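You operate a simulated robot arm through the tools that you are given. There is no shell and no other tool. Be economical: measure what you need, move in short steps, check, and stop when the job is done.

Carry out the task below with a simulated two-armed robot. There is one attempt and no reset: what you move stays moved.

TASK
Adjust the scale to the 200 g weight from the open desk drawer.
Fine: zero it empty first; shut the drawer, leave the weight on the pan; the display must read 200 g.

Only the result counts: the job must be done as asked and must still hold three seconds after the hand-in. Knocking over, shifting, dropping, spilling or breaking anything else fails it.

THE ROBOT
Two 7-joint arms with two-finger parallel grippers on one trunk, on a base that drives. Base frame: it is fixed to the floor where the robot stands at the start and does not move with it; the origin is under the middle of the robot, x ahead of it, y to its left, z up; the surface under the hand at the start is at about z = 565. Lengths are in mm, angles in rad, forces in N, time in s.
The left shoulder is at the start at [50, 187, 1110], the right one opposite. With the tool pointing down near the work surface each hand reaches from about 100 to 580 mm from the robot's upright axis, wherever it stands, measured 20 degrees to its own side. Places, roughly: desk drawer [400, -300, 600]; scale button [600, -200, 800]; scale knob [600, -300, 800]; top of the scale pan [800, -200, 800]. Payload 3.43 kg a hand.
The TCP of each hand is the grasp point between the finger pads, 30 mm short of the fingertips. In the tool frame z runs along the fingers and y along their closing line. Largest opening 94 mm; finger width 28, thickness 10; the body of the gripper, 50 by 96 mm, starts 55 mm behind the TCP.
Orientation is that of the tool frame in the base frame, as [roll, pitch, yaw] about the fixed x, y, z axes, in that order (R = Rz(yaw) Ry(pitch) Rx(roll)). With the fingers straight down and closing along the base's y, the tool's x points along the base's -x, its y along +y and its z along -z.

THE INTERFACE
- The arms move only by the tool apply_moves. It takes "left_steps", "right_steps" or both (then of equal length, played together; a hand with none holds still); each is text: rows parted by semicolons, each of 7 numbers parted by spaces: the shift along the base's x, y, z in m, then the turn, a rotation vector about the base's x, y, z in rad, then the finger opening in m, from 0 to 0.094. In form: tx ty tz ax ay az hand; .... A call has 1 to 10 rows; each row is the pose to reach, as a shift and turn from the pose commanded when the call began. A row lasts 0.2 s, in which the tool goes at most 50 mm and 0.15 rad; a call with a longer step from one row to the next is refused whole, and so is a gripper value outside its range. Where a pose cannot be reached the arm comes as near as it can. A force on the tool above 40 N (or 10 N above the force at the start of the call, whichever is more), or a blocked arm, ends the call early, and 0.2 s more pass. Each finger travels about 153 mm/s and halts on what it meets, pressing with about 31 N; the grip force reading is that of the motor and also rises with nothing between the fingers. The clock runs only during rows and for 0.2 s after the last one: add rows that repeat a pose to give the fingers time. The reply holds the time, the measured pose of the TCP, the force on the tool along the base axes, the opening and the grip force, in the units named above and with some noise, with the torque about the TCP (base axes, N m) and any sound that the robot's microphone picked up.
- Cameras (640 x 400 px; columns grow to the right, rows downward): "scene" is now at [124, -42.4, 1253.1]; the picture's right is [-0.54, -0.84, 0.00], its down [-0.62, 0.40, -0.67] and it looks along [0.57, -0.36, -0.74] (base axes); focal length 214 px, centre (320, 200). "left" rides on the left gripper at [76, -14, -102] in its tool frame; the picture's right is [0.18, 0.98, 0.00], its down [-0.75, 0.14, -0.64] and it looks along [-0.63, 0.12, 0.77] (tool axes); focal length 243 px, centre (320, 200). "right" rides on the right gripper at [76, 14, -103] in its tool frame; the picture's right is [-0.18, 0.98, 0.00], its down [-0.75, -0.14, -0.64] and it looks along [-0.63, -0.12, 0.77] (tool axes); focal length 243 px, centre (320, 200).
- capture(camera): a new picture of that camera. The clock stands still meanwhile.
- raise_lower(by): slides the trunk up (or, below 0, down) by that many mm; the arms and the scene camera ride with it, the base frame stays. It gives what a move gives, with no picture.
- roll_base(legs): drives the robot by 1 to 6 legs, each [ahead, left, turn to the left] in mm, mm and rad, along the robot's own axes; the way and the turn of a leg run together, so that a leg with both is an arc; at most 1500 mm and 3.142 rad a leg. The arms and the cameras ride along, it lands a little off, and it stops where it bumps. It gives what a move gives.
- aim_head(pan, tilt): turns the head with the scene camera to pan (to the left, within 1.396 rad either way) and tilt (down, from -0.506 to 1.204), counted from straight ahead of the robot. It gives what a move gives.
- probe_pixels(camera, pixels): there is no depth. For up to 12 entries [column, row, z] of the newest picture of that camera ("zoom" is the newest enlarged one), the place [x, y] in the base frame at which the ray of that pixel passes the height z, good to about 3 mm. The clock stands still meanwhile.
- close_up(camera, box): a new picture of the part [left, top, right, bottom] of that camera's present view, enlarged. The clock stands still meanwhile.
- finish_job(): hands the job in; it is judged then, once.

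Work in short steps. Measure before you move; look again where a grasp or a placing could have gone wrong, and mend it. You have 80 turns and 78 pictures in all, those below and enlarged ones among them. Open the grippers and draw the arms clear of the work before you hand the job in, unless the task says otherwise; then end with one line.

The tools are called after "Request:" as a command line: name --argument value ..., lists and objects as JSON in quotes. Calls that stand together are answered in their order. apply_moves: Moves the arms, as the interface text tells. Its arguments: {"type":"object","properties":{"left_steps":{"type":"string"},"right_steps":{"type":"string"}},"required":[]} The other tools are called the same way: raise_lower (by) slides the trunk up or down; roll_base (legs) drives the base; aim_head (pan, tilt) turns the head that bears the scene camera; capture (camera) takes a picture; probe_pixels (camera, pixels) gives the place at which the rays of pixels pass given heights; close_up (camera, box) takes an enlarged picture of a part of a camera's view; finish_job () hands the job in.

At the start:

```text
clock: 0.0
left_position: [400.1, -47.2, 1089.6]
left_tcp_rot: [-3.142, 0.0, -3.139]
left_contact_force: [-0.2, 0.4, -0.7]
left_ft_torque: [-0.02, 0.01, 0.0]
left_gripper_width: 93.8
left_grasp_force: 0.1
right_position: [347.9, -436.2, 1118.0]
right_tcp_rot: [3.14, -0.001, -3.141]
right_contact_force: [0.0, 0.5, 0.2]
right_ft_torque: [-0.01, 0.0, 0.03]
right_gripper_width: 94.2
right_grasp_force: 0.0
trunk travel left (down, up): [-325.0, 107.0]
robot x, y, heading: [2.0, 2.6, -0.0]
head pan, tilt: [-0.565, 0.833]
```

scene: 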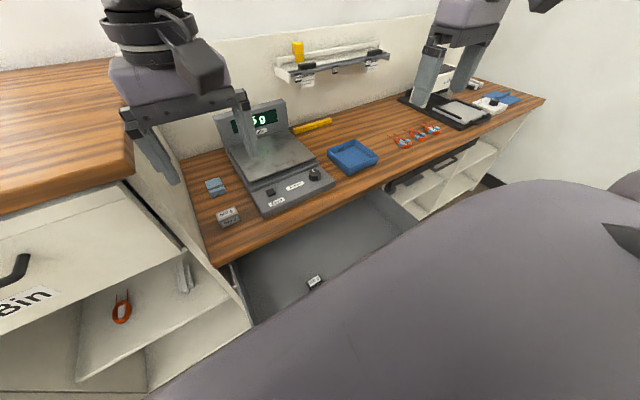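
right: 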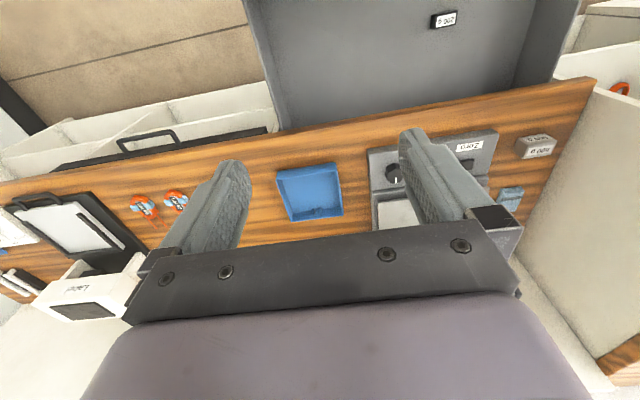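
left: 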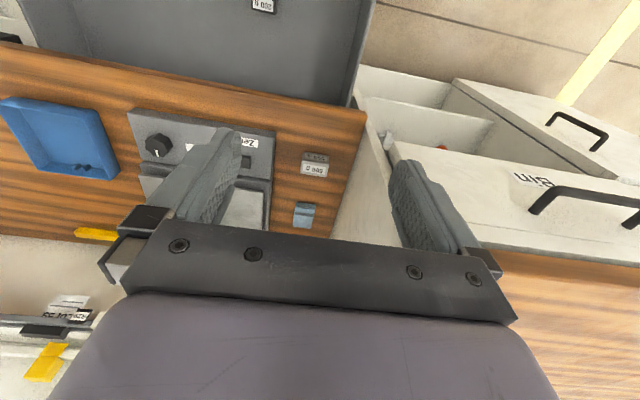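

I start with close-ups of the scale, and of the drawer.

Request:
close_up --camera "scene" --box '[180, 90, 340, 220]'

Request:
close_up --camera "right" --box '[360, 0, 600, 240]'

Request:
probe_pixels --camera "scene" --pixels '[[313, 282, 600], [313, 282, 640], [271, 192, 800], [315, 173, 800], [231, 265, 750], [420, 215, 700], [228, 215, 800], [278, 150, 800]]'

Request:
probe_pixels --camera "right" --pixels '[[443, 20, 600], [443, 20, 640], [393, 173, 800], [466, 163, 800], [540, 147, 800], [280, 130, 750], [250, 10, 700], [575, 10, 700]]'

```text
3.08 times, centred on (260, 155) of scene
```

zoom: 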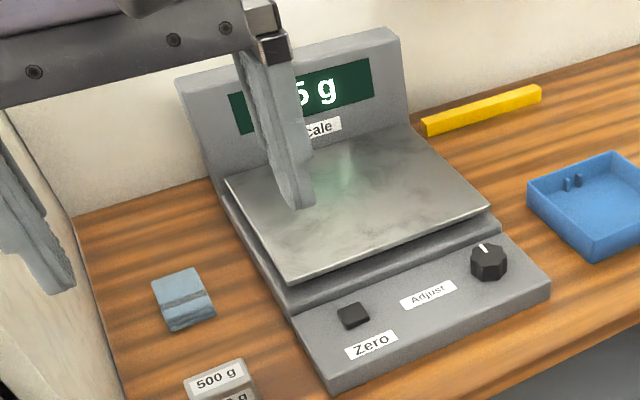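

```text
1.67 times, centred on (480, 120) of right
```

zoom: 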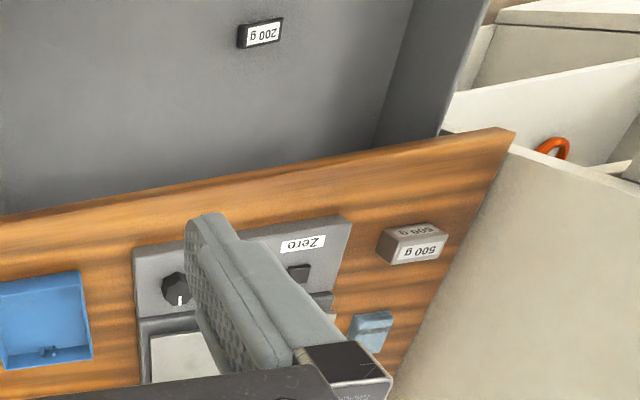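

```text
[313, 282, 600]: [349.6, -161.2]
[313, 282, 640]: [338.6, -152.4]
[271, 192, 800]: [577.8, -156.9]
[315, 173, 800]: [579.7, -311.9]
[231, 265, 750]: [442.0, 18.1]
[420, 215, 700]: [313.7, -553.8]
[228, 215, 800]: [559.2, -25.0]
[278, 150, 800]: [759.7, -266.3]
```

```text
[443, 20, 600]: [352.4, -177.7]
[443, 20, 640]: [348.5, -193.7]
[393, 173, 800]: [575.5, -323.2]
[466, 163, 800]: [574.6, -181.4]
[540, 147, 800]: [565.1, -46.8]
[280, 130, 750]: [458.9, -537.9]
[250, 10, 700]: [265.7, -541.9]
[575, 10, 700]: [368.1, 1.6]
```

The 200 g weight is triangulated at about (357, -167, 573). I look down at the drawer to see its front and extents.

Request:
aim_head --pan -0.5 --tilt 1.2

Request:
capture --camera "scene"

```text
clock: 0.8
left_position: [401.4, -46.4, 1090.7]
left_tcp_rot: [3.141, 0.0, -3.14]
left_contact_force: [-0.2, 0.6, 0.7]
left_ft_torque: [-0.03, 0.03, -0.01]
left_gripper_width: 94.2
left_grasp_force: 0.1
right_position: [347.3, -434.5, 1119.1]
right_tcp_rot: [3.14, -0.001, -3.141]
right_contact_force: [0.6, 0.3, -0.9]
right_ft_torque: [-0.02, 0.01, 0.0]
right_gripper_width: 93.7
right_grasp_force: 0.0
trunk travel left (down, up): [-325.0, 107.0]
robot x, y, heading: [1.9, -4.3, 0.001]
head pan, tilt: [-0.499, 1.201]
```

```text
72 pictures are left
```

scene: 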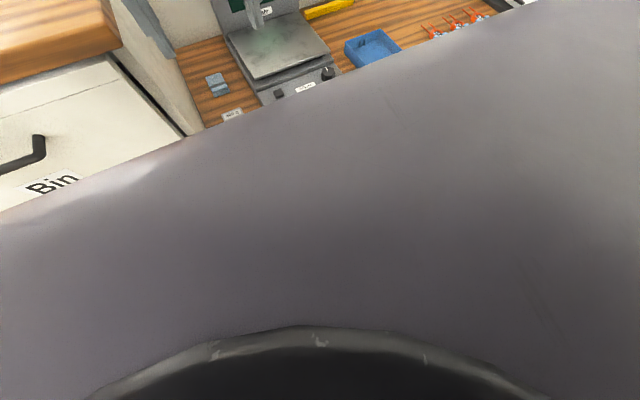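

The body blocks that view. I tilt the right hand so its wrist camera looks straight down into the drawer.

Request:
apply_moves --right_steps "0 0.02 0 0 0.15 0 0.094; 0 0.04 0 0 0.3 0 0.094; 0 0.06 0 0 0.45 0 0.094; 0 0.08 0 0 0.6 0 0.094; 0 0.1 0 0 0.7 0 0.094"

Request:
capture --camera "right"

Request:
aim_head --pan -0.4 --tilt 0.75

```text
clock: 2.0
left_position: [401.2, -46.4, 1091.9]
left_tcp_rot: [-3.14, 0.0, -3.14]
left_contact_force: [0.8, -0.3, -0.7]
left_ft_torque: [-0.02, 0.0, 0.0]
left_gripper_width: 94.2
left_grasp_force: 0.1
right_position: [347.6, -333.8, 1117.9]
right_tcp_rot: [3.14, -0.703, -3.141]
right_contact_force: [0.0, 0.4, 0.1]
right_ft_torque: [-0.02, -0.01, 0.03]
right_gripper_width: 93.7
right_grasp_force: 0.0
trunk travel left (down, up): [-325.0, 107.0]
robot x, y, heading: [0.8, 1.7, -0.0]
head pan, tilt: [-0.499, 1.201]
```

```text
71 pictures are left
```

right: 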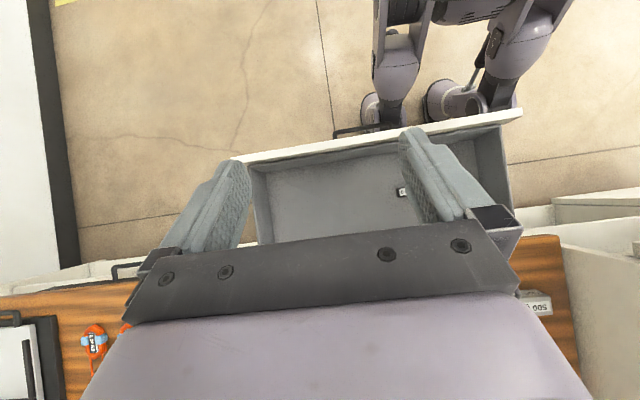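

```text
clock: 2.9
left_position: [400.6, -47.3, 1090.8]
left_tcp_rot: [-3.141, -0.001, -3.14]
left_contact_force: [-0.2, 0.0, 0.8]
left_ft_torque: [0.01, 0.0, 0.0]
left_gripper_width: 94.4
left_grasp_force: 0.1
right_position: [347.8, -334.8, 1118.3]
right_tcp_rot: [3.138, -0.701, -3.141]
right_contact_force: [-0.6, -0.1, -0.1]
right_ft_torque: [-0.04, 0.04, 0.02]
right_gripper_width: 93.9
right_grasp_force: 0.1
trunk travel left (down, up): [-325.0, 107.0]
robot x, y, heading: [3.8, -1.3, 0.003]
head pan, tilt: [-0.4, 0.75]
```

The drawer's front panel (rows 110–165) and its handle near (355,130) are visible. I measure the panel, the walls and the weight.

Request:
probe_pixels --camera "right" --pixels '[[238, 160, 690], [515, 112, 690], [250, 166, 690], [505, 122, 690], [335, 130, 660], [378, 125, 660], [402, 192, 573], [402, 192, 590], [258, 243, 690], [513, 205, 690], [552, 240, 745], [275, 175, 567]]'

Request:
close_up --camera "right" --box '[220, 80, 540, 280]'

```text
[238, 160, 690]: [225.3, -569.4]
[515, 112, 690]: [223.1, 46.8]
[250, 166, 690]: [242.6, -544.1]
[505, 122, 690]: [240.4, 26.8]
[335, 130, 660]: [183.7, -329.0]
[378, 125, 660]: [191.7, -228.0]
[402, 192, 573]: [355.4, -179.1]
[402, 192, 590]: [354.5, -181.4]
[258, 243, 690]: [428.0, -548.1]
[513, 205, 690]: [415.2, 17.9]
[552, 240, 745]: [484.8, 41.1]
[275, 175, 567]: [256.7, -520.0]
```

```text
2.00 times, centred on (380, 180) of right
```

zoom: 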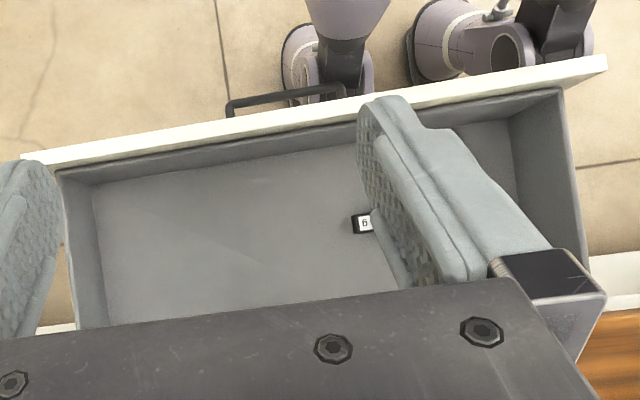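

The panel's at x≈222–240 and spans y −570..47, with the handle near (187, −280). I move the right hand aside and bring the left hand over the weight for a look.

Request:
apply_moves --left_steps "0 0 0 0 0 0 0.094; 0 0 0 0 0 0 0.094; 0 -0.02 -0.04 0 0 0 0.094; -0.01 -0.04 -0.08 0 0 0 0.094; -0.02 -0.06 -0.12 0 0 0 0.094; -0.03 -0.08 -0.16 0 0 0 0.094; -0.04 -0.1 -0.19 0 0 0 0.094; -0.044 -0.12 -0.22 0 0 0 0.094" --right_steps "0 -0.04 0 0 -0.15 0 0.094; 0 -0.08 0 0 -0.3 0 0.094; 0 -0.11 0 0 -0.45 0 0.094; 0 -0.14 0 0 -0.6 0 0.094; 0 -0.16 0 0 -0.7 0 0.094; 0 -0.16 0 0 -0.7 0 0.094; 0 -0.16 0 0 -0.7 0 0.094; 0 -0.16 0 0 -0.7 0 0.094"

Request:
capture --camera "left"

Request:
capture --camera "scene"

```text
clock: 4.9
left_position: [379.8, -153.1, 878.6]
left_tcp_rot: [-3.133, 0.013, -3.091]
left_contact_force: [0.1, -0.3, 0.1]
left_ft_torque: [0.0, -0.02, 0.02]
left_gripper_width: 93.8
left_grasp_force: 0.1
right_position: [347.9, -494.6, 1117.8]
right_tcp_rot: [-3.141, -0.001, -3.141]
right_contact_force: [0.0, 0.3, -0.5]
right_ft_torque: [0.0, -0.02, 0.01]
right_gripper_width: 93.9
right_grasp_force: 0.1
trunk travel left (down, up): [-325.0, 107.0]
robot x, y, heading: [-0.4, 2.0, -0.002]
head pan, tilt: [-0.4, 0.75]
stopped in row 8 (left hand): the arm was blocked; the commanded pose is now the measured one
```

```text
69 pictures are left
```

left: 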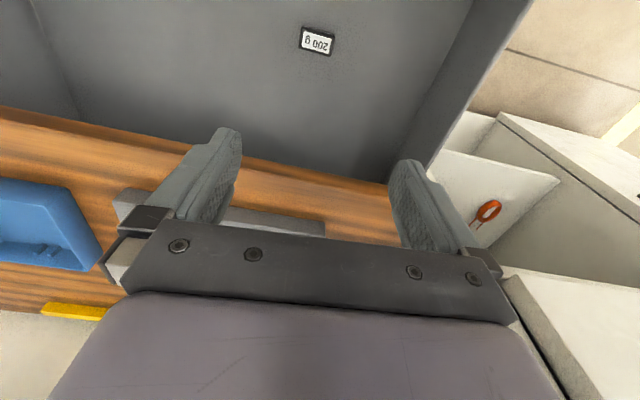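

```text
68 pictures are left
```

scene: 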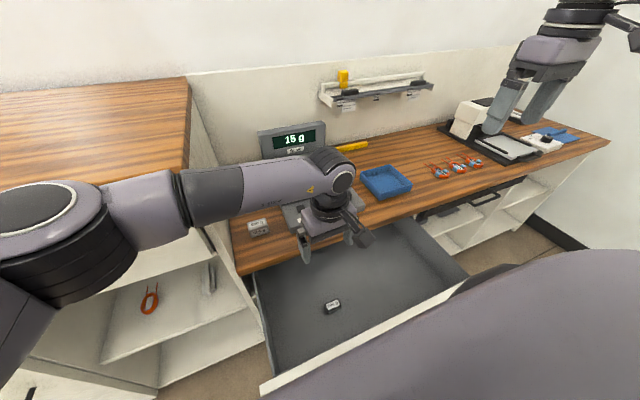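

The display reads 15 g empty. The left arm is blocked reaching across, so I'll pull it back, bring the right hand inward, and check the room to the right before driving sideways.

Request:
apply_moves --left_steps "0 0.03 0.03 0 0 0 0.094; 0 0.06 0.06 0 0 0 0.094; 0 0.1 0.1 0 0 0 0.094; 0 0.14 0.13 0 0 0 0.094; 0 0.18 0.16 0 0 0 0.094; 0 0.22 0.16 0 0 0 0.094" --right_steps "0 0.03 0 0 0 0 0.094; 0 0.06 0 0 0 0 0.094; 0 0.09 0 0 0 0 0.094; 0 0.12 0 0 0 0 0.094; 0 0.15 0 0 0 0 0.094; 0 0.18 0 0 0 0 0.094"

Request:
probe_pixels --camera "scene" --pixels '[[530, 208, 0], [530, 208, 100], [609, 142, 745], [472, 275, 690], [262, 388, 690]]'

Request:
probe_pixels --camera "left" --pixels '[[303, 26, 585], [334, 40, 585], [330, 56, 585], [300, 46, 585], [317, 43, 585], [317, 43, 575], [317, 43, 565]]'

```text
refused: row 3 steps farther than a row can; nothing moved
```

```text
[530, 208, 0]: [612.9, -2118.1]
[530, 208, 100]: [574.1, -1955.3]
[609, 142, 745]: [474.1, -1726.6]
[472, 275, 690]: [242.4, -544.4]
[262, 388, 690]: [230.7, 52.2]
```

```text
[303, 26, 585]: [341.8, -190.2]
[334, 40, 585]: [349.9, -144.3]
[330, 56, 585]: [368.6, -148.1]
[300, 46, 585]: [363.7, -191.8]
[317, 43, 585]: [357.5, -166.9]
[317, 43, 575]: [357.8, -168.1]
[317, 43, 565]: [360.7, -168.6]
```

There is plenty of room to the right. I redo the arm retraction with shorter steps.

Request:
apply_moves --left_steps "0 0.03 0.03 0 0 0 0.094; 0 0.06 0.06 0 0 0 0.094; 0 0.09 0.09 0 0 0 0.094; 0 0.12 0.12 0 0 0 0.094; 0 0.15 0.15 0 0 0 0.094; 0 0.19 0.15 0 0 0 0.094; 0 0.23 0.15 0 0 0 0.094" --right_steps "0 0.03 0 0 0 0 0.094; 0 0.06 0 0 0 0 0.094; 0 0.09 0 0 0 0 0.094; 0 0.12 0 0 0 0 0.094; 0 0.15 0 0 0 0 0.094; 0 0.18 0 0 0 0 0.094; 0 0.18 0 0 0 0 0.094"

Request:
roll_base --legs '[[-60, 0, 0], [0, -250, 0]]'

Request:
aim_head --pan 0.0 --tilt 0.8

Request:
capture --camera "scene"

```text
clock: 6.5
left_position: [377.7, 74.1, 1027.8]
left_tcp_rot: [-3.132, 0.014, -3.097]
left_contact_force: [0.5, 0.4, 0.1]
left_ft_torque: [-0.01, -0.04, 0.02]
left_gripper_width: 93.9
left_grasp_force: 0.1
right_position: [349.0, -315.4, 1119.0]
right_tcp_rot: [3.139, -0.001, -3.141]
right_contact_force: [-0.1, 0.8, -0.3]
right_ft_torque: [-0.02, 0.01, 0.0]
right_gripper_width: 94.1
right_grasp_force: 0.0
trunk travel left (down, up): [-325.0, 107.0]
robot x, y, heading: [-4.2, -2.5, -0.0]
head pan, tilt: [-0.4, 0.75]
```

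```text
clock: 9.9
left_position: [317.4, -176.5, 1029.3]
left_tcp_rot: [-3.131, 0.012, -3.097]
left_contact_force: [0.9, 0.3, -0.5]
left_ft_torque: [0.03, -0.05, 0.01]
left_gripper_width: 94.0
left_grasp_force: 0.2
right_position: [288.3, -565.3, 1117.5]
right_tcp_rot: [3.139, 0.0, 3.14]
right_contact_force: [0.4, 1.1, 0.4]
right_ft_torque: [0.04, 0.01, 0.01]
right_gripper_width: 94.0
right_grasp_force: 0.1
trunk travel left (down, up): [-325.0, 107.0]
robot x, y, heading: [-58.0, -250.2, -0.005]
head pan, tilt: [-0.4, 0.75]
```

```text
clock: 10.8
left_position: [316.7, -176.8, 1029.5]
left_tcp_rot: [-3.133, 0.011, -3.098]
left_contact_force: [0.4, 0.6, -0.2]
left_ft_torque: [0.01, -0.02, 0.01]
left_gripper_width: 94.0
left_grasp_force: 0.0
right_position: [286.6, -565.4, 1118.9]
right_tcp_rot: [3.14, 0.001, 3.14]
right_contact_force: [0.0, 0.2, -1.1]
right_ft_torque: [0.03, 0.03, -0.03]
right_gripper_width: 93.9
right_grasp_force: 0.0
trunk travel left (down, up): [-325.0, 107.0]
robot x, y, heading: [-60.5, -249.0, 0.002]
head pan, tilt: [0.0, 0.799]
```

```text
67 pictures are left
```

scene: 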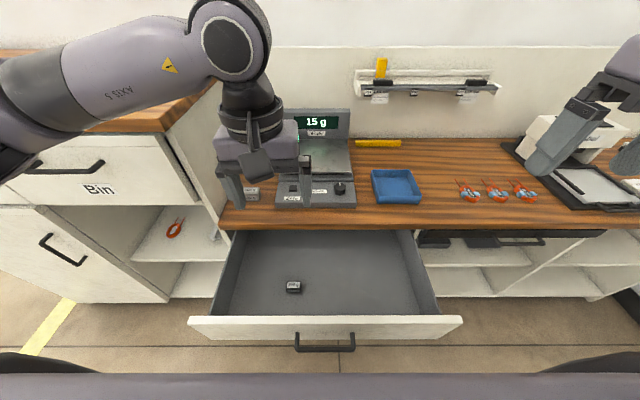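

Clear view now: weight at about (293,287), drawer panel below. I lower the left hand over the weight, stopping at z≈690 to check.

Request:
apply_moves --left_steps "0.02 0.008 -0.04 0 0 -0.045 0.094; 0.039 0.008 -0.08 0 0 -0.045 0.094; 0.039 0.008 -0.125 0 0 -0.045 0.094; 0.039 0.008 -0.17 0 0 -0.045 0.094; 0.039 0.008 -0.215 0 0 -0.045 0.094; 0.039 0.008 -0.26 0 0 -0.045 0.094; 0.039 0.008 -0.3 0 0 -0.045 0.094; 0.039 0.008 -0.34 0 0 -0.045 0.094; 0.039 0.008 -0.34 0 0 -0.045 0.094"

Request:
capture --camera "left"

Request:
close_up --camera "scene" --box '[180, 100, 480, 360]'

```text
clock: 12.8
left_position: [356.3, -169.0, 686.9]
left_tcp_rot: [-3.13, 0.014, 3.139]
left_contact_force: [-0.3, 0.7, -0.3]
left_ft_torque: [-0.02, 0.01, 0.02]
left_gripper_width: 93.9
left_grasp_force: 0.0
right_position: [287.9, -565.6, 1119.5]
right_tcp_rot: [3.141, -0.001, 3.139]
right_contact_force: [0.1, 0.5, -0.5]
right_ft_torque: [0.02, -0.03, 0.01]
right_gripper_width: 94.0
right_grasp_force: 0.1
trunk travel left (down, up): [-325.0, 107.0]
robot x, y, heading: [-60.3, -251.2, -0.005]
head pan, tilt: [0.0, 0.799]
```

```text
66 pictures are left
```

left: 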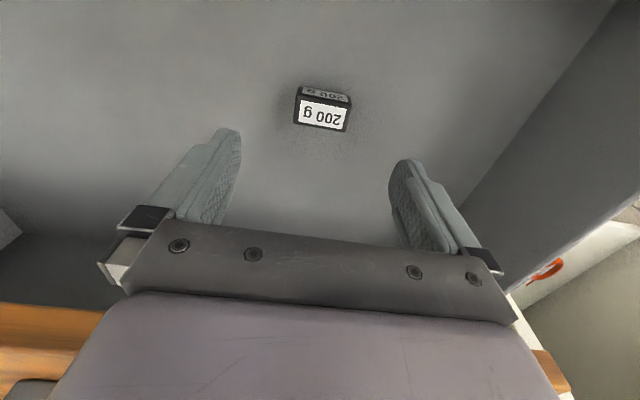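

```text
1.54 times, centred on (330, 230) of scene
```

zoom: 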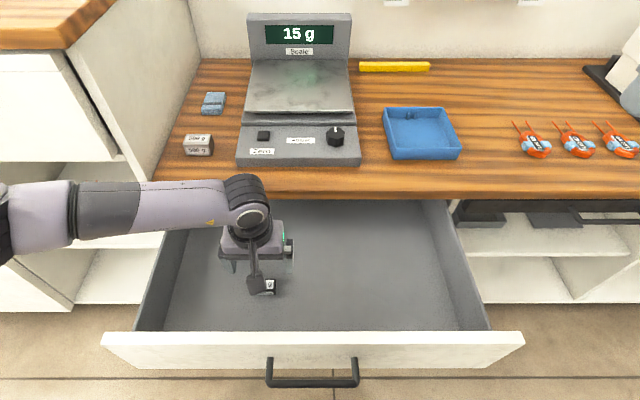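

I probe the weight's top corners from this closer view to centre the grasp.

Request:
probe_pixels --camera "left" --pixels '[[299, 97, 585], [351, 107, 585], [346, 132, 585], [293, 125, 585], [304, 86, 565], [351, 96, 565], [322, 115, 585], [322, 115, 590]]'

```text
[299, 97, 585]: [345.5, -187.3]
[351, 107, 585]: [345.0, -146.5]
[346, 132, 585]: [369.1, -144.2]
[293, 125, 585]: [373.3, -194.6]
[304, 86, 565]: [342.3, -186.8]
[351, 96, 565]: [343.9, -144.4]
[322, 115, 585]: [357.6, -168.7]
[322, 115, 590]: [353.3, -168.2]
```

The weight is centred at (357,−168), under the hand. I descend to z≈600 and close on it.

Request:
apply_moves --left_steps "0.001 0 -0.04 0 0 0 0.094; 0.001 0 -0.07 0 0 0 0.094; 0.001 0 -0.087 0 0 0 0.094; 0.001 0 -0.087 0 0 0 0.094; 0.001 0 -0.087 0 0 0 0.05; 0.001 0 -0.087 0 0 0 0.03; 0.001 0 -0.087 0 0 0 0.03; 0.001 0 -0.087 0 0 0 0.03"

Request:
capture --camera "left"

```text
clock: 14.6
left_position: [357.5, -168.7, 600.4]
left_tcp_rot: [-3.132, 0.013, 3.14]
left_contact_force: [0.1, 0.1, 0.6]
left_ft_torque: [-0.01, 0.01, 0.01]
left_gripper_width: 47.6
left_grasp_force: 31.2
right_position: [287.8, -566.4, 1119.4]
right_tcp_rot: [3.14, 0.0, 3.141]
right_contact_force: [0.0, 0.4, 0.3]
right_ft_torque: [-0.03, -0.01, -0.03]
right_gripper_width: 93.9
right_grasp_force: 0.1
trunk travel left (down, up): [-325.0, 107.0]
robot x, y, heading: [-62.5, -247.8, -0.001]
head pan, tilt: [0.0, 0.799]
```

```text
64 pictures are left
```

left: 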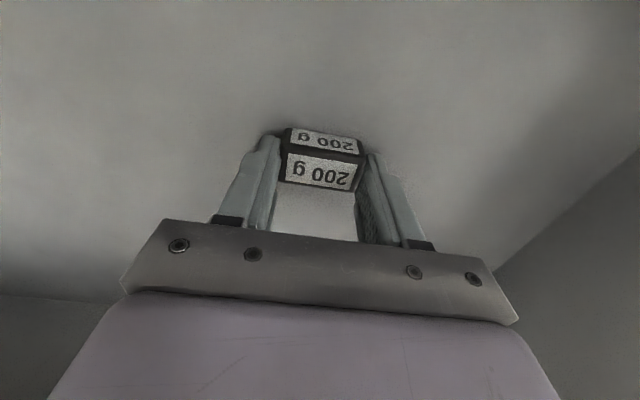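

Gripped at 47.6 mm. I lift the weight clear, and move the right hand back and down in front of the drawer panel, with its fingers closed.

Request:
apply_moves --left_steps "0 0 0.02 0 0 0 0.03; 0 0 0.06 0 0 0 0.03; 0 0 0.105 0 0 0 0.03; 0 0 0.15 0 0 0 0.03; 0 0 0.195 0 0 0 0.03; 0 0 0.24 0 0 0 0.03; 0 0.0 0.285 0 0 0 0.03; 0 0 0.33 0 0 0 0.03; 0 0.02 0.36 0 0 0 0.03; 0 0.05 0.38 0 0 0 0.03" --right_steps "-0.03 0.03 0 0 0 0 0.05; -0.06 0.06 0 0 0 0 0.02; -0.09 0.09 0 0 0 0 0; -0.12 0.12 0 0 0 0 0; -0.14 0.15 -0.03 0 0 0 0; -0.15 0.18 -0.06 0 0 0 0; -0.15 0.19 -0.1 0 0 0 0; -0.15 0.195 -0.145 0 0 0 0; -0.15 0.195 -0.19 0 0 0 0; -0.15 0.195 -0.23 0 0 0 0"

Request:
capture --camera "scene"

```text
clock: 15.8
left_position: [357.8, -168.8, 784.2]
left_tcp_rot: [-3.134, 0.01, 3.14]
left_contact_force: [0.1, 0.1, -1.6]
left_ft_torque: [0.02, 0.02, 0.01]
left_gripper_width: 47.6
left_grasp_force: 30.7
right_position: [154.5, -425.8, 1102.9]
right_tcp_rot: [3.135, -0.007, -3.128]
right_contact_force: [-4.1, 2.7, 10.4]
right_ft_torque: [-0.25, 0.58, -0.26]
right_gripper_width: 0.1
right_grasp_force: 30.8
trunk travel left (down, up): [-325.0, 107.0]
robot x, y, heading: [-60.4, -251.5, -0.001]
head pan, tilt: [0.0, 0.799]
stopped in row 5 (right hand): the force on the tool passed its limit at 179 N (the readings are from after the stop); the commanded pose is now the measured one
```

```text
63 pictures are left
```

scene: 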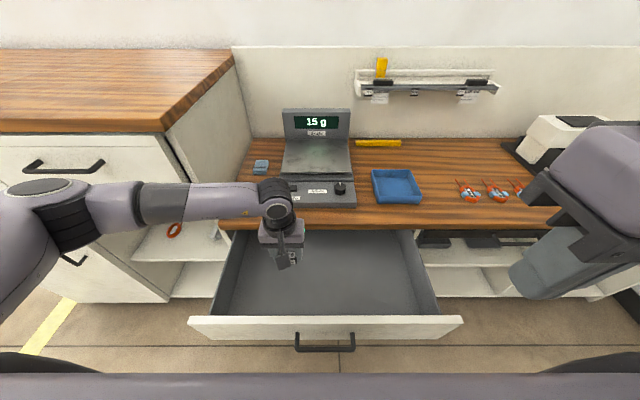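

The right hand bumped the robot's own chest. I move it forward again, lift the weight further, and then back the base off by 160 mm.

Request:
apply_moves --left_steps "0 0 0.04 0 0 0 0.03; 0 0 0.08 0 0 0 0.03; 0 0 0.12 0 0 0 0.03; 0 0.01 0.16 0 0 0 0.03; 0 0.03 0.19 0 0 0 0.03" --right_steps "0.03 0 0 0 0 0 0; 0.06 0 0 0 0 0 0; 0.09 0 0 0 0 0 0; 0.11 0 0 0 0 0 0; 0.11 0 0 0 0 0 0"

Request:
roll_base --legs '[[-170, 0, 0]]'

```text
clock: 17.0
left_position: [358.8, -138.7, 975.6]
left_tcp_rot: [-3.131, 0.012, 3.139]
left_contact_force: [-0.2, 0.4, -2.0]
left_ft_torque: [0.01, 0.01, 0.0]
left_gripper_width: 47.4
left_grasp_force: 31.2
right_position: [264.4, -424.7, 1102.6]
right_tcp_rot: [3.138, -0.003, -3.126]
right_contact_force: [0.3, 0.3, 0.1]
right_ft_torque: [0.01, -0.01, -0.02]
right_gripper_width: 0.2
right_grasp_force: 30.6
trunk travel left (down, up): [-325.0, 107.0]
robot x, y, heading: [-60.6, -250.6, -0.001]
head pan, tilt: [0.0, 0.799]
```

```text
clock: 18.4
left_position: [189.1, -139.3, 976.2]
left_tcp_rot: [-3.132, 0.015, 3.14]
left_contact_force: [-1.5, -0.4, -2.7]
left_ft_torque: [-0.03, -0.01, -0.01]
left_gripper_width: 47.5
left_grasp_force: 31.2
right_position: [94.7, -425.0, 1102.2]
right_tcp_rot: [3.138, -0.005, -3.124]
right_contact_force: [-0.8, -0.2, 0.0]
right_ft_torque: [-0.01, 0.02, 0.0]
right_gripper_width: 0.2
right_grasp_force: 30.8
trunk travel left (down, up): [-325.0, 107.0]
robot x, y, heading: [-231.5, -250.3, -0.006]
head pan, tilt: [0.0, 0.799]
```

Now I lower the right hand in front of the panel, tilting its fingertips forward, to (150, −370, 690).

Request:
apply_moves --right_steps "0.02 0.01 -0.04 0 0 0 0; 0.04 0.02 -0.08 0 0 0 0; 0.055 0.03 -0.125 0 -0.1 0 0; 0.055 0.04 -0.17 0 -0.2 0 0; 0.055 0.05 -0.215 0 -0.3 0 0; 0.055 0.055 -0.26 0 -0.4 0 0; 0.055 0.055 -0.3 0 -0.45 0 0; 0.055 0.055 -0.345 0 -0.45 0 0; 0.055 0.055 -0.39 0 -0.45 0 0; 0.055 0.055 -0.415 0 -0.45 0 0"

Request:
capture --camera "scene"

Request:
capture --camera "right"

```text
clock: 20.6
left_position: [188.6, -140.0, 974.7]
left_tcp_rot: [-3.131, 0.012, 3.14]
left_contact_force: [-1.0, 0.6, -2.4]
left_ft_torque: [0.02, 0.01, -0.02]
left_gripper_width: 47.7
left_grasp_force: 31.1
right_position: [146.4, -461.6, 810.6]
right_tcp_rot: [-3.141, 0.448, -3.124]
right_contact_force: [0.1, 0.1, -1.0]
right_ft_torque: [-0.01, 0.05, 0.0]
right_gripper_width: 0.0
right_grasp_force: 31.1
right hand out of reach, approached as far as the arm can: row 5, 6, 7, 8, 9, 10
trunk travel left (down, up): [-325.0, 107.0]
robot x, y, heading: [-229.0, -250.0, 0.001]
head pan, tilt: [0.0, 0.799]
```

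```text
62 pictures are left
```

scene: 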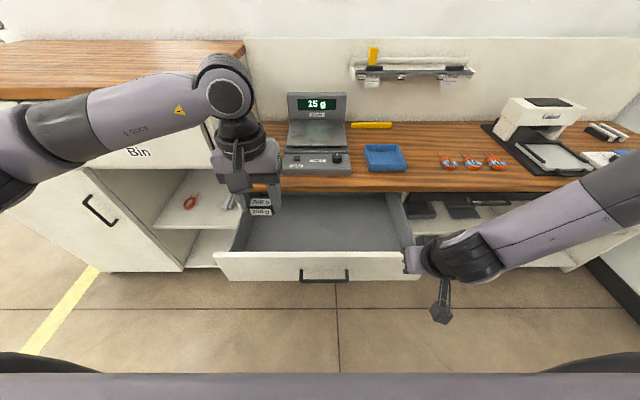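

```text
61 pictures are left
```

right: 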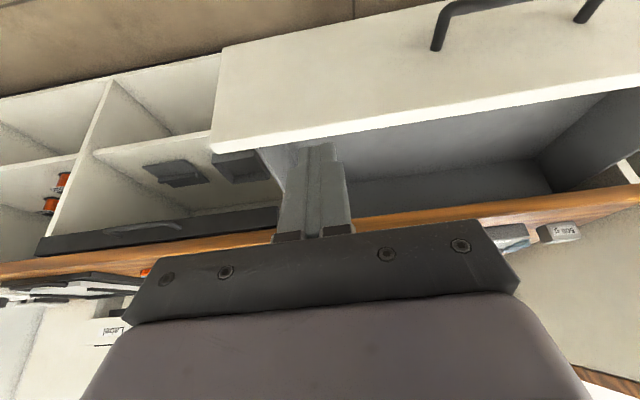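

The tilt limits the reach, so I lower the trunk by 120 mm, which brings the tip to the panel's height.

Request:
raise_lower --by -125

Request:
apply_moves --right_steps "0 0.03 0 0 0 0 0; 0 0.06 0 0 0 0 0; 0 0.09 0 0 0 0 0"

Request:
capture --camera "right"

```text
clock: 22.2
left_position: [188.5, -138.8, 850.2]
left_tcp_rot: [-3.13, 0.013, 3.138]
left_contact_force: [-0.4, -0.4, -2.1]
left_ft_torque: [-0.01, 0.01, 0.02]
left_gripper_width: 47.5
left_grasp_force: 31.1
right_position: [146.1, -461.3, 684.8]
right_tcp_rot: [-3.137, 0.447, -3.125]
right_contact_force: [0.6, -0.3, -0.1]
right_ft_torque: [-0.03, -0.02, -0.02]
right_gripper_width: 0.1
right_grasp_force: 31.2
trunk travel left (down, up): [-200.0, 232.0]
robot x, y, heading: [-232.2, -249.7, -0.0]
head pan, tilt: [0.0, 0.799]
```

```text
clock: 23.0
left_position: [188.1, -138.4, 850.3]
left_tcp_rot: [-3.132, 0.014, 3.14]
left_contact_force: [-0.6, 0.3, -2.0]
left_ft_torque: [0.02, 0.02, 0.04]
left_gripper_width: 47.5
left_grasp_force: 31.2
right_position: [143.6, -425.5, 724.5]
right_tcp_rot: [-3.139, 0.445, -3.123]
right_contact_force: [-0.3, -0.5, 0.0]
right_ft_torque: [-0.03, 0.01, -0.04]
right_gripper_width: 0.3
right_grasp_force: 31.6
right hand out of reach, approached as far as the arm can: row 1, 2, 3
trunk travel left (down, up): [-200.0, 232.0]
robot x, y, heading: [-231.0, -250.2, 0.001]
head pan, tilt: [0.0, 0.799]
```

```text
60 pictures are left
```

right: 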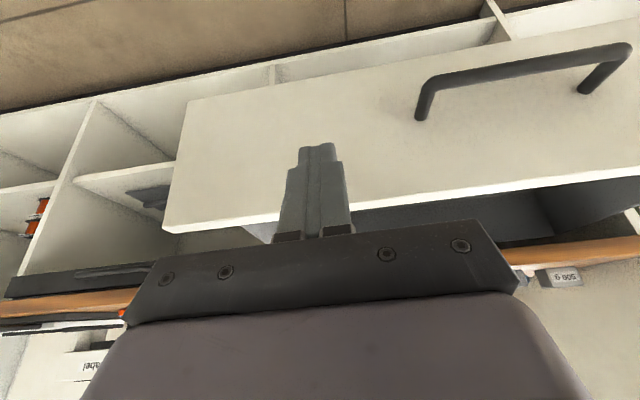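

I lower another 45 mm and shift the base 60 mm to the left, so the push lands near the handle's side; then I'll push with the base.

Request:
raise_lower --by -45

Request:
roll_base --legs '[[0, 60, 0], [40, 0, 0]]'

Request:
capture --camera "right"

Request:
capture --camera "scene"

```text
clock: 23.9
left_position: [188.4, -139.4, 804.4]
left_tcp_rot: [-3.13, 0.012, 3.139]
left_contact_force: [-0.1, -0.5, -2.7]
left_ft_torque: [-0.03, 0.02, 0.05]
left_gripper_width: 47.4
left_grasp_force: 31.1
right_position: [143.8, -424.8, 678.6]
right_tcp_rot: [-3.138, 0.447, -3.123]
right_contact_force: [-0.3, -0.6, -0.6]
right_ft_torque: [-0.01, 0.0, -0.01]
right_gripper_width: 0.1
right_grasp_force: 30.8
trunk travel left (down, up): [-155.0, 277.0]
robot x, y, heading: [-232.2, -249.3, -0.002]
head pan, tilt: [0.0, 0.799]
```

```text
clock: 25.6
left_position: [228.6, -78.6, 805.2]
left_tcp_rot: [-3.13, 0.012, 3.139]
left_contact_force: [-0.3, 0.2, -2.1]
left_ft_torque: [0.0, -0.02, 0.0]
left_gripper_width: 47.7
left_grasp_force: 31.2
right_position: [184.1, -365.0, 680.2]
right_tcp_rot: [-3.139, 0.445, -3.123]
right_contact_force: [-0.3, 0.3, -0.1]
right_ft_torque: [0.01, 0.0, -0.02]
right_gripper_width: 0.0
right_grasp_force: 30.7
trunk travel left (down, up): [-155.0, 277.0]
robot x, y, heading: [-191.0, -186.9, 0.0]
head pan, tilt: [0.0, 0.799]
```

```text
59 pictures are left
```

right: 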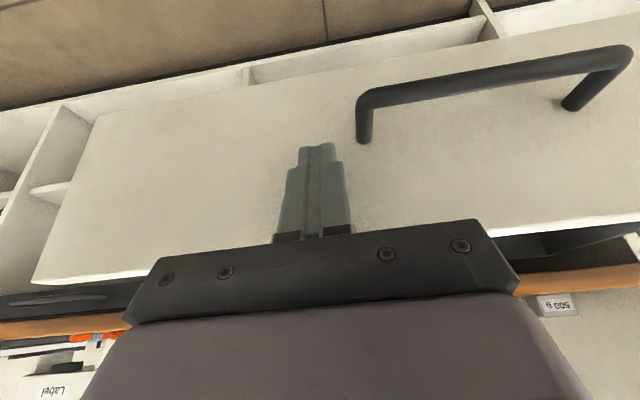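

```text
58 pictures are left
```

scene: 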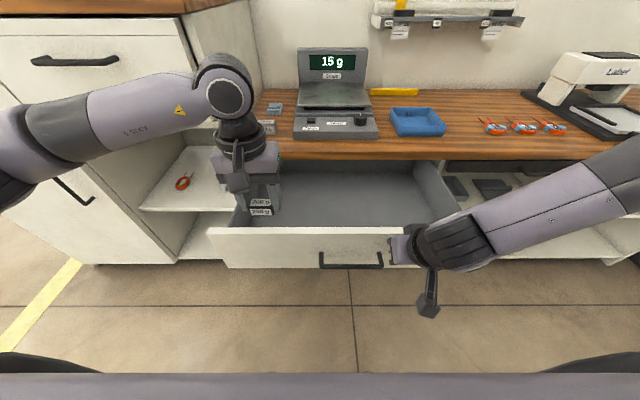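

The finger is level with the panel, beside the handle. I push with the arm in +x, raising the left hand with the weight at the same time.

Request:
apply_moves --left_steps "0 0 0.02 0 0 0 0.03; 0 0 0.04 0 0 0 0.03; 0 0 0.06 0 0 0 0.03; 0 0 0.08 0 0 0 0.03; 0 0 0.1 0 0 0 0.03; 0 0 0.12 0 0 0 0.03; 0 -0.01 0.14 0 0 0 0.03; 0 -0.02 0.15 0 0 0 0.03; 0 -0.03 0.15 0 0 0 0.03; 0 -0.04 0.15 0 0 0 0.03" --right_steps "0.01 0 0 0 0 0 0; 0.02 0 0 0 0 0 0; 0.03 0 0 0 0 0 0; 0.045 0 0 0 0 0 0; 0.06 0 0 0 0 0 0; 0.075 0 0 0 0 0 0; 0.09 0 0 0 0 0 0; 0.105 0 0 0 0 0 0; 0.12 0 0 0 0 0 0; 0.135 0 0 0 0 0 0"

Request:
capture --camera "scene"

```text
clock: 27.8
left_position: [229.2, -118.9, 954.3]
left_tcp_rot: [-3.13, 0.012, 3.141]
left_contact_force: [0.1, -0.1, -1.9]
left_ft_torque: [-0.01, 0.02, -0.01]
left_gripper_width: 47.4
left_grasp_force: 31.3
right_position: [302.4, -385.1, 696.0]
right_tcp_rot: [-3.14, 0.446, -3.124]
right_contact_force: [-0.5, 0.1, 0.3]
right_ft_torque: [0.02, 0.04, 0.02]
right_gripper_width: 0.0
right_grasp_force: 30.8
right hand out of reach, approached as far as the arm can: row 4, 5, 6, 7, 8, 9, 10
trunk travel left (down, up): [-155.0, 277.0]
robot x, y, heading: [-190.0, -187.9, -0.002]
head pan, tilt: [0.0, 0.799]
```

```text
57 pictures are left
```

scene: 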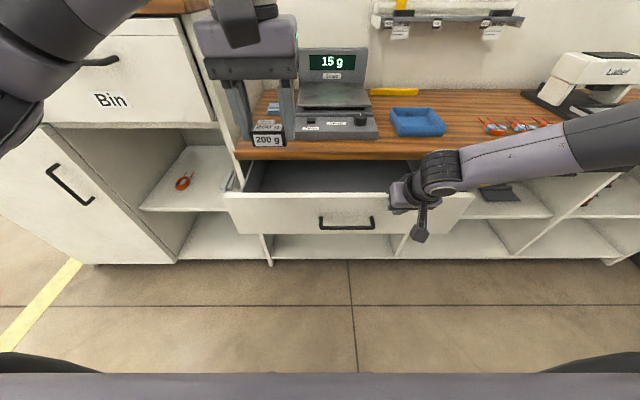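

The drawer slides well. I lower the trunk slightly and drive ahead 80 mm to keep pushing.

Request:
raise_lower --by -15

Request:
roll_base --legs '[[80, 0, 0]]'

Request:
capture --camera "right"

Request:
capture --camera "scene"

```text
clock: 28.4
left_position: [228.5, -118.3, 939.2]
left_tcp_rot: [-3.132, 0.012, 3.14]
left_contact_force: [0.3, 0.2, -1.5]
left_ft_torque: [-0.05, 0.03, 0.01]
left_gripper_width: 47.5
left_grasp_force: 30.8
right_position: [303.9, -386.1, 680.5]
right_tcp_rot: [-3.14, 0.447, -3.125]
right_contact_force: [-0.4, -0.1, 0.2]
right_ft_torque: [-0.04, -0.01, -0.01]
right_gripper_width: 0.0
right_grasp_force: 31.6
trunk travel left (down, up): [-140.0, 292.0]
robot x, y, heading: [-193.5, -190.7, -0.001]
head pan, tilt: [0.0, 0.799]
```

```text
clock: 29.4
left_position: [308.3, -118.8, 940.3]
left_tcp_rot: [-3.132, 0.011, 3.14]
left_contact_force: [0.4, 0.6, -2.6]
left_ft_torque: [-0.01, 0.0, 0.03]
left_gripper_width: 47.7
left_grasp_force: 31.0
right_position: [381.6, -385.1, 679.6]
right_tcp_rot: [-3.139, 0.445, -3.124]
right_contact_force: [-0.3, 0.0, 1.1]
right_ft_torque: [-0.03, -0.03, -0.04]
right_gripper_width: 0.0
right_grasp_force: 31.1
trunk travel left (down, up): [-140.0, 292.0]
robot x, y, heading: [-111.1, -189.1, -0.002]
head pan, tilt: [0.0, 0.799]
```

```text
56 pictures are left
```

right: 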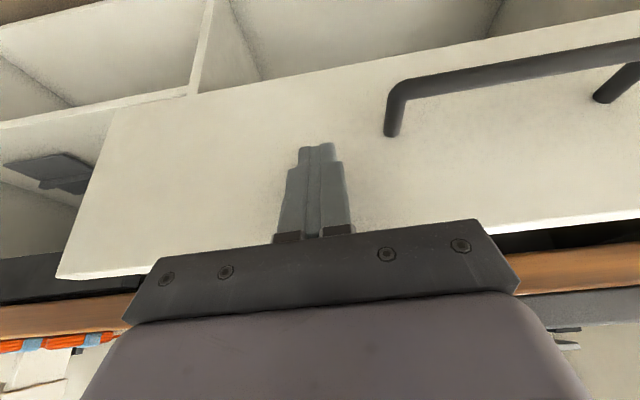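

```text
55 pictures are left
```

scene: 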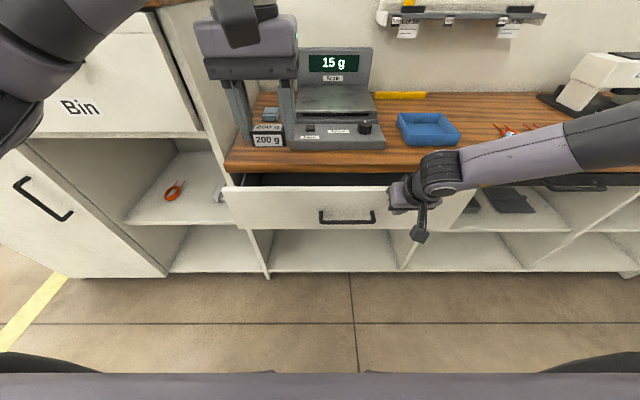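

Roughly 40 mm remain. I drive 30 mm more and then check.

Request:
roll_base --legs '[[30, 0, 0]]'

Request:
close_up --camera "scene" --box '[210, 140, 490, 280]'

```text
clock: 30.3
left_position: [336.5, -118.6, 939.4]
left_tcp_rot: [-3.13, 0.011, 3.139]
left_contact_force: [0.4, 0.5, -2.8]
left_ft_torque: [0.02, 0.01, -0.01]
left_gripper_width: 47.6
left_grasp_force: 30.6
right_position: [410.5, -386.0, 680.5]
right_tcp_rot: [-3.141, 0.443, -3.126]
right_contact_force: [-0.2, -0.2, -0.5]
right_ft_torque: [-0.03, 0.03, 0.0]
right_gripper_width: 0.0
right_grasp_force: 31.1
trunk travel left (down, up): [-140.0, 292.0]
robot x, y, heading: [-82.8, -189.2, -0.011]
head pan, tilt: [0.0, 0.799]
```

```text
2.29 times, centred on (350, 210) of scene
```

zoom: 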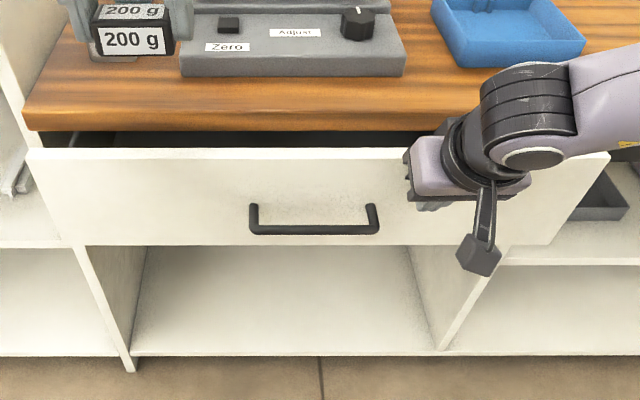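

I probe the panel top edge and the desk edge to find the gap.

Request:
probe_pixels --camera "zoom" --pixels '[[60, 149, 690], [320, 149, 690], [590, 153, 690], [320, 130, 710], [320, 130, 720], [320, 109, 750], [102, 241, 600], [102, 241, 565], [320, 146, 690]]'

Request:
roll_base --legs '[[15, 0, 0.01]]'

Request:
close_up --camera "scene" --box '[210, 140, 490, 280]'

```text
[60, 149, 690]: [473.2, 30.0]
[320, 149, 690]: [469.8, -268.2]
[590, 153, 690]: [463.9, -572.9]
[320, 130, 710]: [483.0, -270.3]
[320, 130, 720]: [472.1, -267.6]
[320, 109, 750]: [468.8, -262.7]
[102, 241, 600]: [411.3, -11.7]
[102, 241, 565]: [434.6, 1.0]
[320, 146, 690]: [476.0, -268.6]
```

```text
clock: 31.0
left_position: [351.5, -114.4, 939.3]
left_tcp_rot: [-3.131, 0.014, -3.132]
left_contact_force: [-0.1, -0.2, -1.7]
left_ft_torque: [0.03, 0.0, 0.01]
left_gripper_width: 47.5
left_grasp_force: 30.8
right_position: [429.0, -380.7, 681.2]
right_tcp_rot: [-3.141, 0.444, -3.113]
right_contact_force: [-0.2, 0.5, -0.1]
right_ft_torque: [-0.01, 0.01, -0.04]
right_gripper_width: 0.0
right_grasp_force: 31.1
trunk travel left (down, up): [-140.0, 292.0]
robot x, y, heading: [-64.8, -187.6, 0.007]
head pan, tilt: [0.0, 0.799]
```

```text
2.29 times, centred on (350, 210) of scene
```

zoom: 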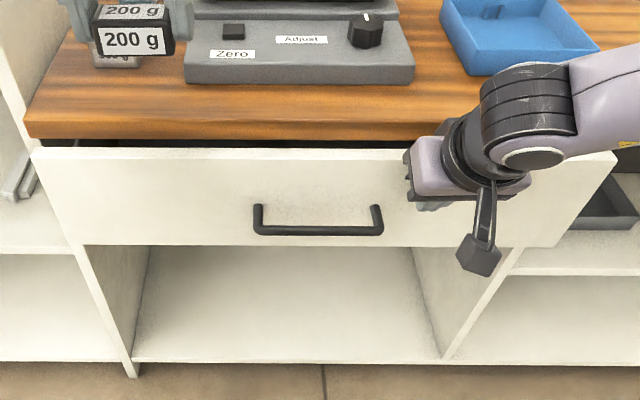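

It's almost shut. I drive 15 mm more.

Request:
roll_base --legs '[[15, 0, -0.005]]'

Request:
close_up --camera "scene" --box '[210, 140, 490, 280]'

```text
clock: 31.8
left_position: [367.2, -116.0, 938.8]
left_tcp_rot: [-3.131, 0.011, -3.139]
left_contact_force: [-0.3, 1.2, -2.1]
left_ft_torque: [-0.01, 0.0, -0.01]
left_gripper_width: 47.4
left_grasp_force: 30.7
right_position: [441.1, -383.7, 681.7]
right_tcp_rot: [-3.141, 0.446, -3.119]
right_contact_force: [0.5, 0.3, 1.1]
right_ft_torque: [0.01, 0.0, 0.0]
right_gripper_width: 0.0
right_grasp_force: 31.1
trunk travel left (down, up): [-140.0, 292.0]
robot x, y, heading: [-52.3, -189.0, 0.003]
head pan, tilt: [0.0, 0.799]
```

```text
2.29 times, centred on (350, 210) of scene
```

zoom: 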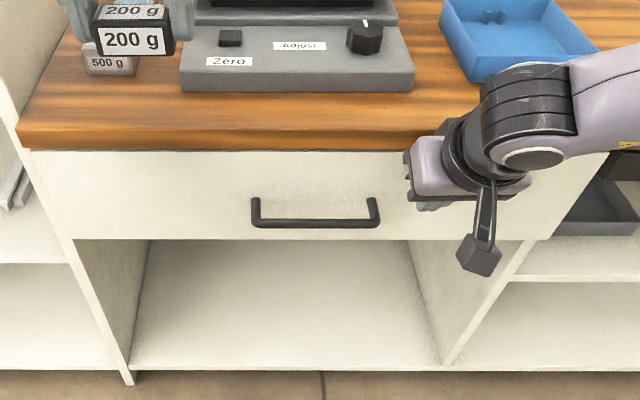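

The panel now meets the desk edge. I push 10 mm more to see whether it hits its stop.

Request:
roll_base --legs '[[12, 0, 0]]'

Request:
close_up --camera "scene" --box '[210, 140, 490, 280]'

```text
clock: 32.6
left_position: [378.0, -116.2, 939.5]
left_tcp_rot: [-3.131, 0.012, -3.137]
left_contact_force: [1.2, 0.1, -1.1]
left_ft_torque: [-0.02, -0.02, -0.02]
left_gripper_width: 47.4
left_grasp_force: 30.6
right_position: [453.9, -381.7, 680.7]
right_tcp_rot: [-3.14, 0.446, -3.12]
right_contact_force: [0.3, 1.0, 0.6]
right_ft_torque: [0.02, -0.03, 0.01]
right_gripper_width: 0.0
right_grasp_force: 31.6
trunk travel left (down, up): [-140.0, 292.0]
robot x, y, heading: [-36.6, -189.3, 0.0]
head pan, tilt: [0.0, 0.799]
```

```text
2.29 times, centred on (350, 210) of scene
```

zoom: 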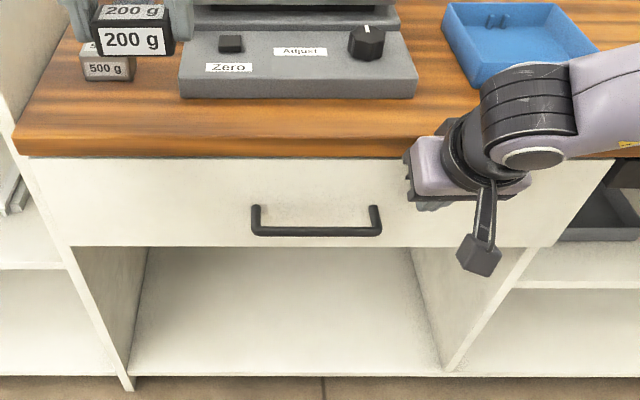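

I check the panel's gap to the carcass from the right wrist camera.

Request:
capture --camera "right"

Request:
capture --camera "left"

```text
50 pictures are left
```

right: 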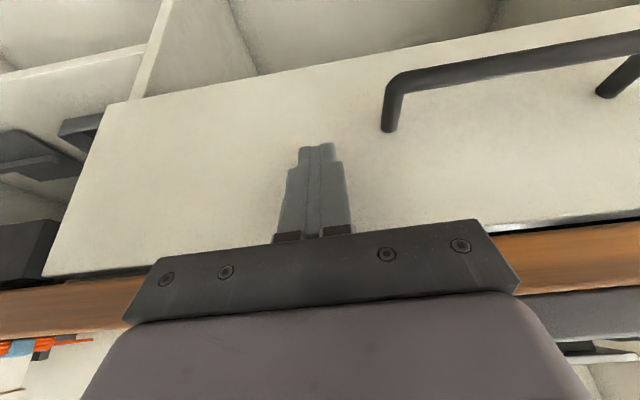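

```text
49 pictures are left
```

left: 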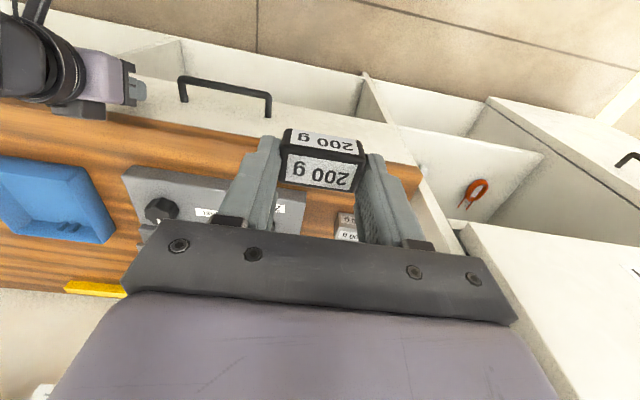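

I keep pushing in small steps until there's a stop.

Request:
roll_base --legs '[[15, 0, 0]]'

Request:
capture --camera "left"

```text
clock: 33.4
left_position: [389.5, -116.8, 939.3]
left_tcp_rot: [-3.131, 0.01, -3.138]
left_contact_force: [-0.4, 0.1, -0.5]
left_ft_torque: [0.01, -0.01, 0.02]
left_gripper_width: 47.3
left_grasp_force: 30.9
right_position: [457.0, -382.1, 677.5]
right_tcp_rot: [3.142, 0.429, -3.12]
right_contact_force: [-2.3, 0.6, 1.3]
right_ft_torque: [0.01, 0.06, 0.01]
right_gripper_width: 0.1
right_grasp_force: 31.4
trunk travel left (down, up): [-140.0, 292.0]
robot x, y, heading: [-26.1, -190.1, 0.002]
head pan, tilt: [0.0, 0.799]
stopped in leg 1: the force on the tool passed its limit at 71 N (the readings are from after the stop); the commanded pose is now the measured one
```

```text
48 pictures are left
```

left: 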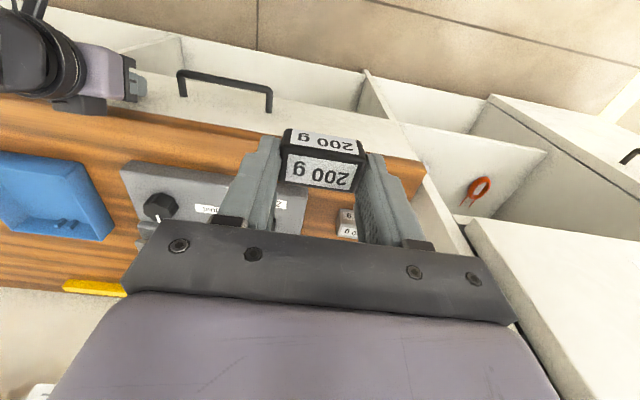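

The force stop at 71 N means the drawer is shut. I back off, lift the right hand and straighten it.

Request:
roll_base --legs '[[-80, 0, 0]]'

Request:
apply_moves --right_steps "-0.02 0 0.03 0 0.1 0 0; -0.04 0 0.07 0 0.2 0 0; -0.04 0 0.11 0 0.3 0 0; -0.04 0 0.15 0 0.4 0 0; -0.04 0 0.19 0 0.43 0 0; -0.04 0 0.23 0 0.43 0 0; -0.04 0 0.27 0 0.43 0 0"

Request:
raise_lower --by 100

Request:
capture --camera "scene"

```text
clock: 34.5
left_position: [308.1, -116.6, 938.7]
left_tcp_rot: [-3.13, 0.011, -3.14]
left_contact_force: [-0.2, -0.5, -2.0]
left_ft_torque: [0.02, 0.01, -0.03]
left_gripper_width: 47.6
left_grasp_force: 31.2
right_position: [376.2, -382.3, 676.8]
right_tcp_rot: [-3.141, 0.43, -3.122]
right_contact_force: [-0.4, -0.5, -0.5]
right_ft_torque: [0.0, -0.02, 0.01]
right_gripper_width: 0.2
right_grasp_force: 31.3
trunk travel left (down, up): [-140.0, 292.0]
robot x, y, heading: [-114.2, -189.3, 0.002]
head pan, tilt: [0.0, 0.799]
```

```text
clock: 36.1
left_position: [309.5, -117.4, 939.2]
left_tcp_rot: [-3.131, 0.012, -3.138]
left_contact_force: [0.0, -0.4, -1.5]
left_ft_torque: [-0.02, -0.01, 0.01]
left_gripper_width: 47.3
left_grasp_force: 30.8
right_position: [337.5, -382.4, 949.0]
right_tcp_rot: [3.132, -0.001, -3.122]
right_contact_force: [0.2, -0.4, -0.8]
right_ft_torque: [-0.01, 0.03, -0.01]
right_gripper_width: 0.0
right_grasp_force: 31.5
trunk travel left (down, up): [-140.0, 292.0]
robot x, y, heading: [-114.3, -189.8, 0.001]
head pan, tilt: [0.0, 0.799]
```

```text
clock: 37.4
left_position: [309.1, -116.8, 1039.4]
left_tcp_rot: [-3.132, 0.011, -3.139]
left_contact_force: [0.5, 0.3, -1.9]
left_ft_torque: [-0.01, 0.01, 0.01]
left_gripper_width: 47.3
left_grasp_force: 30.9
right_position: [336.6, -381.9, 1049.1]
right_tcp_rot: [3.133, -0.003, -3.121]
right_contact_force: [0.2, 0.3, 0.4]
right_ft_torque: [0.0, -0.02, 0.01]
right_gripper_width: 0.0
right_grasp_force: 31.1
trunk travel left (down, up): [-240.0, 192.0]
robot x, y, heading: [-111.6, -190.0, 0.004]
head pan, tilt: [0.0, 0.799]
```

```text
47 pictures are left
```

scene: 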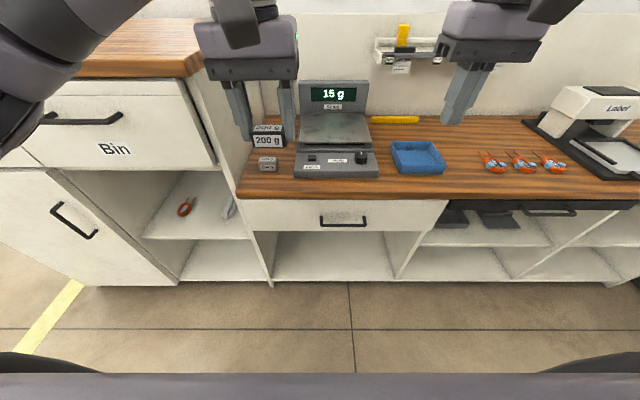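

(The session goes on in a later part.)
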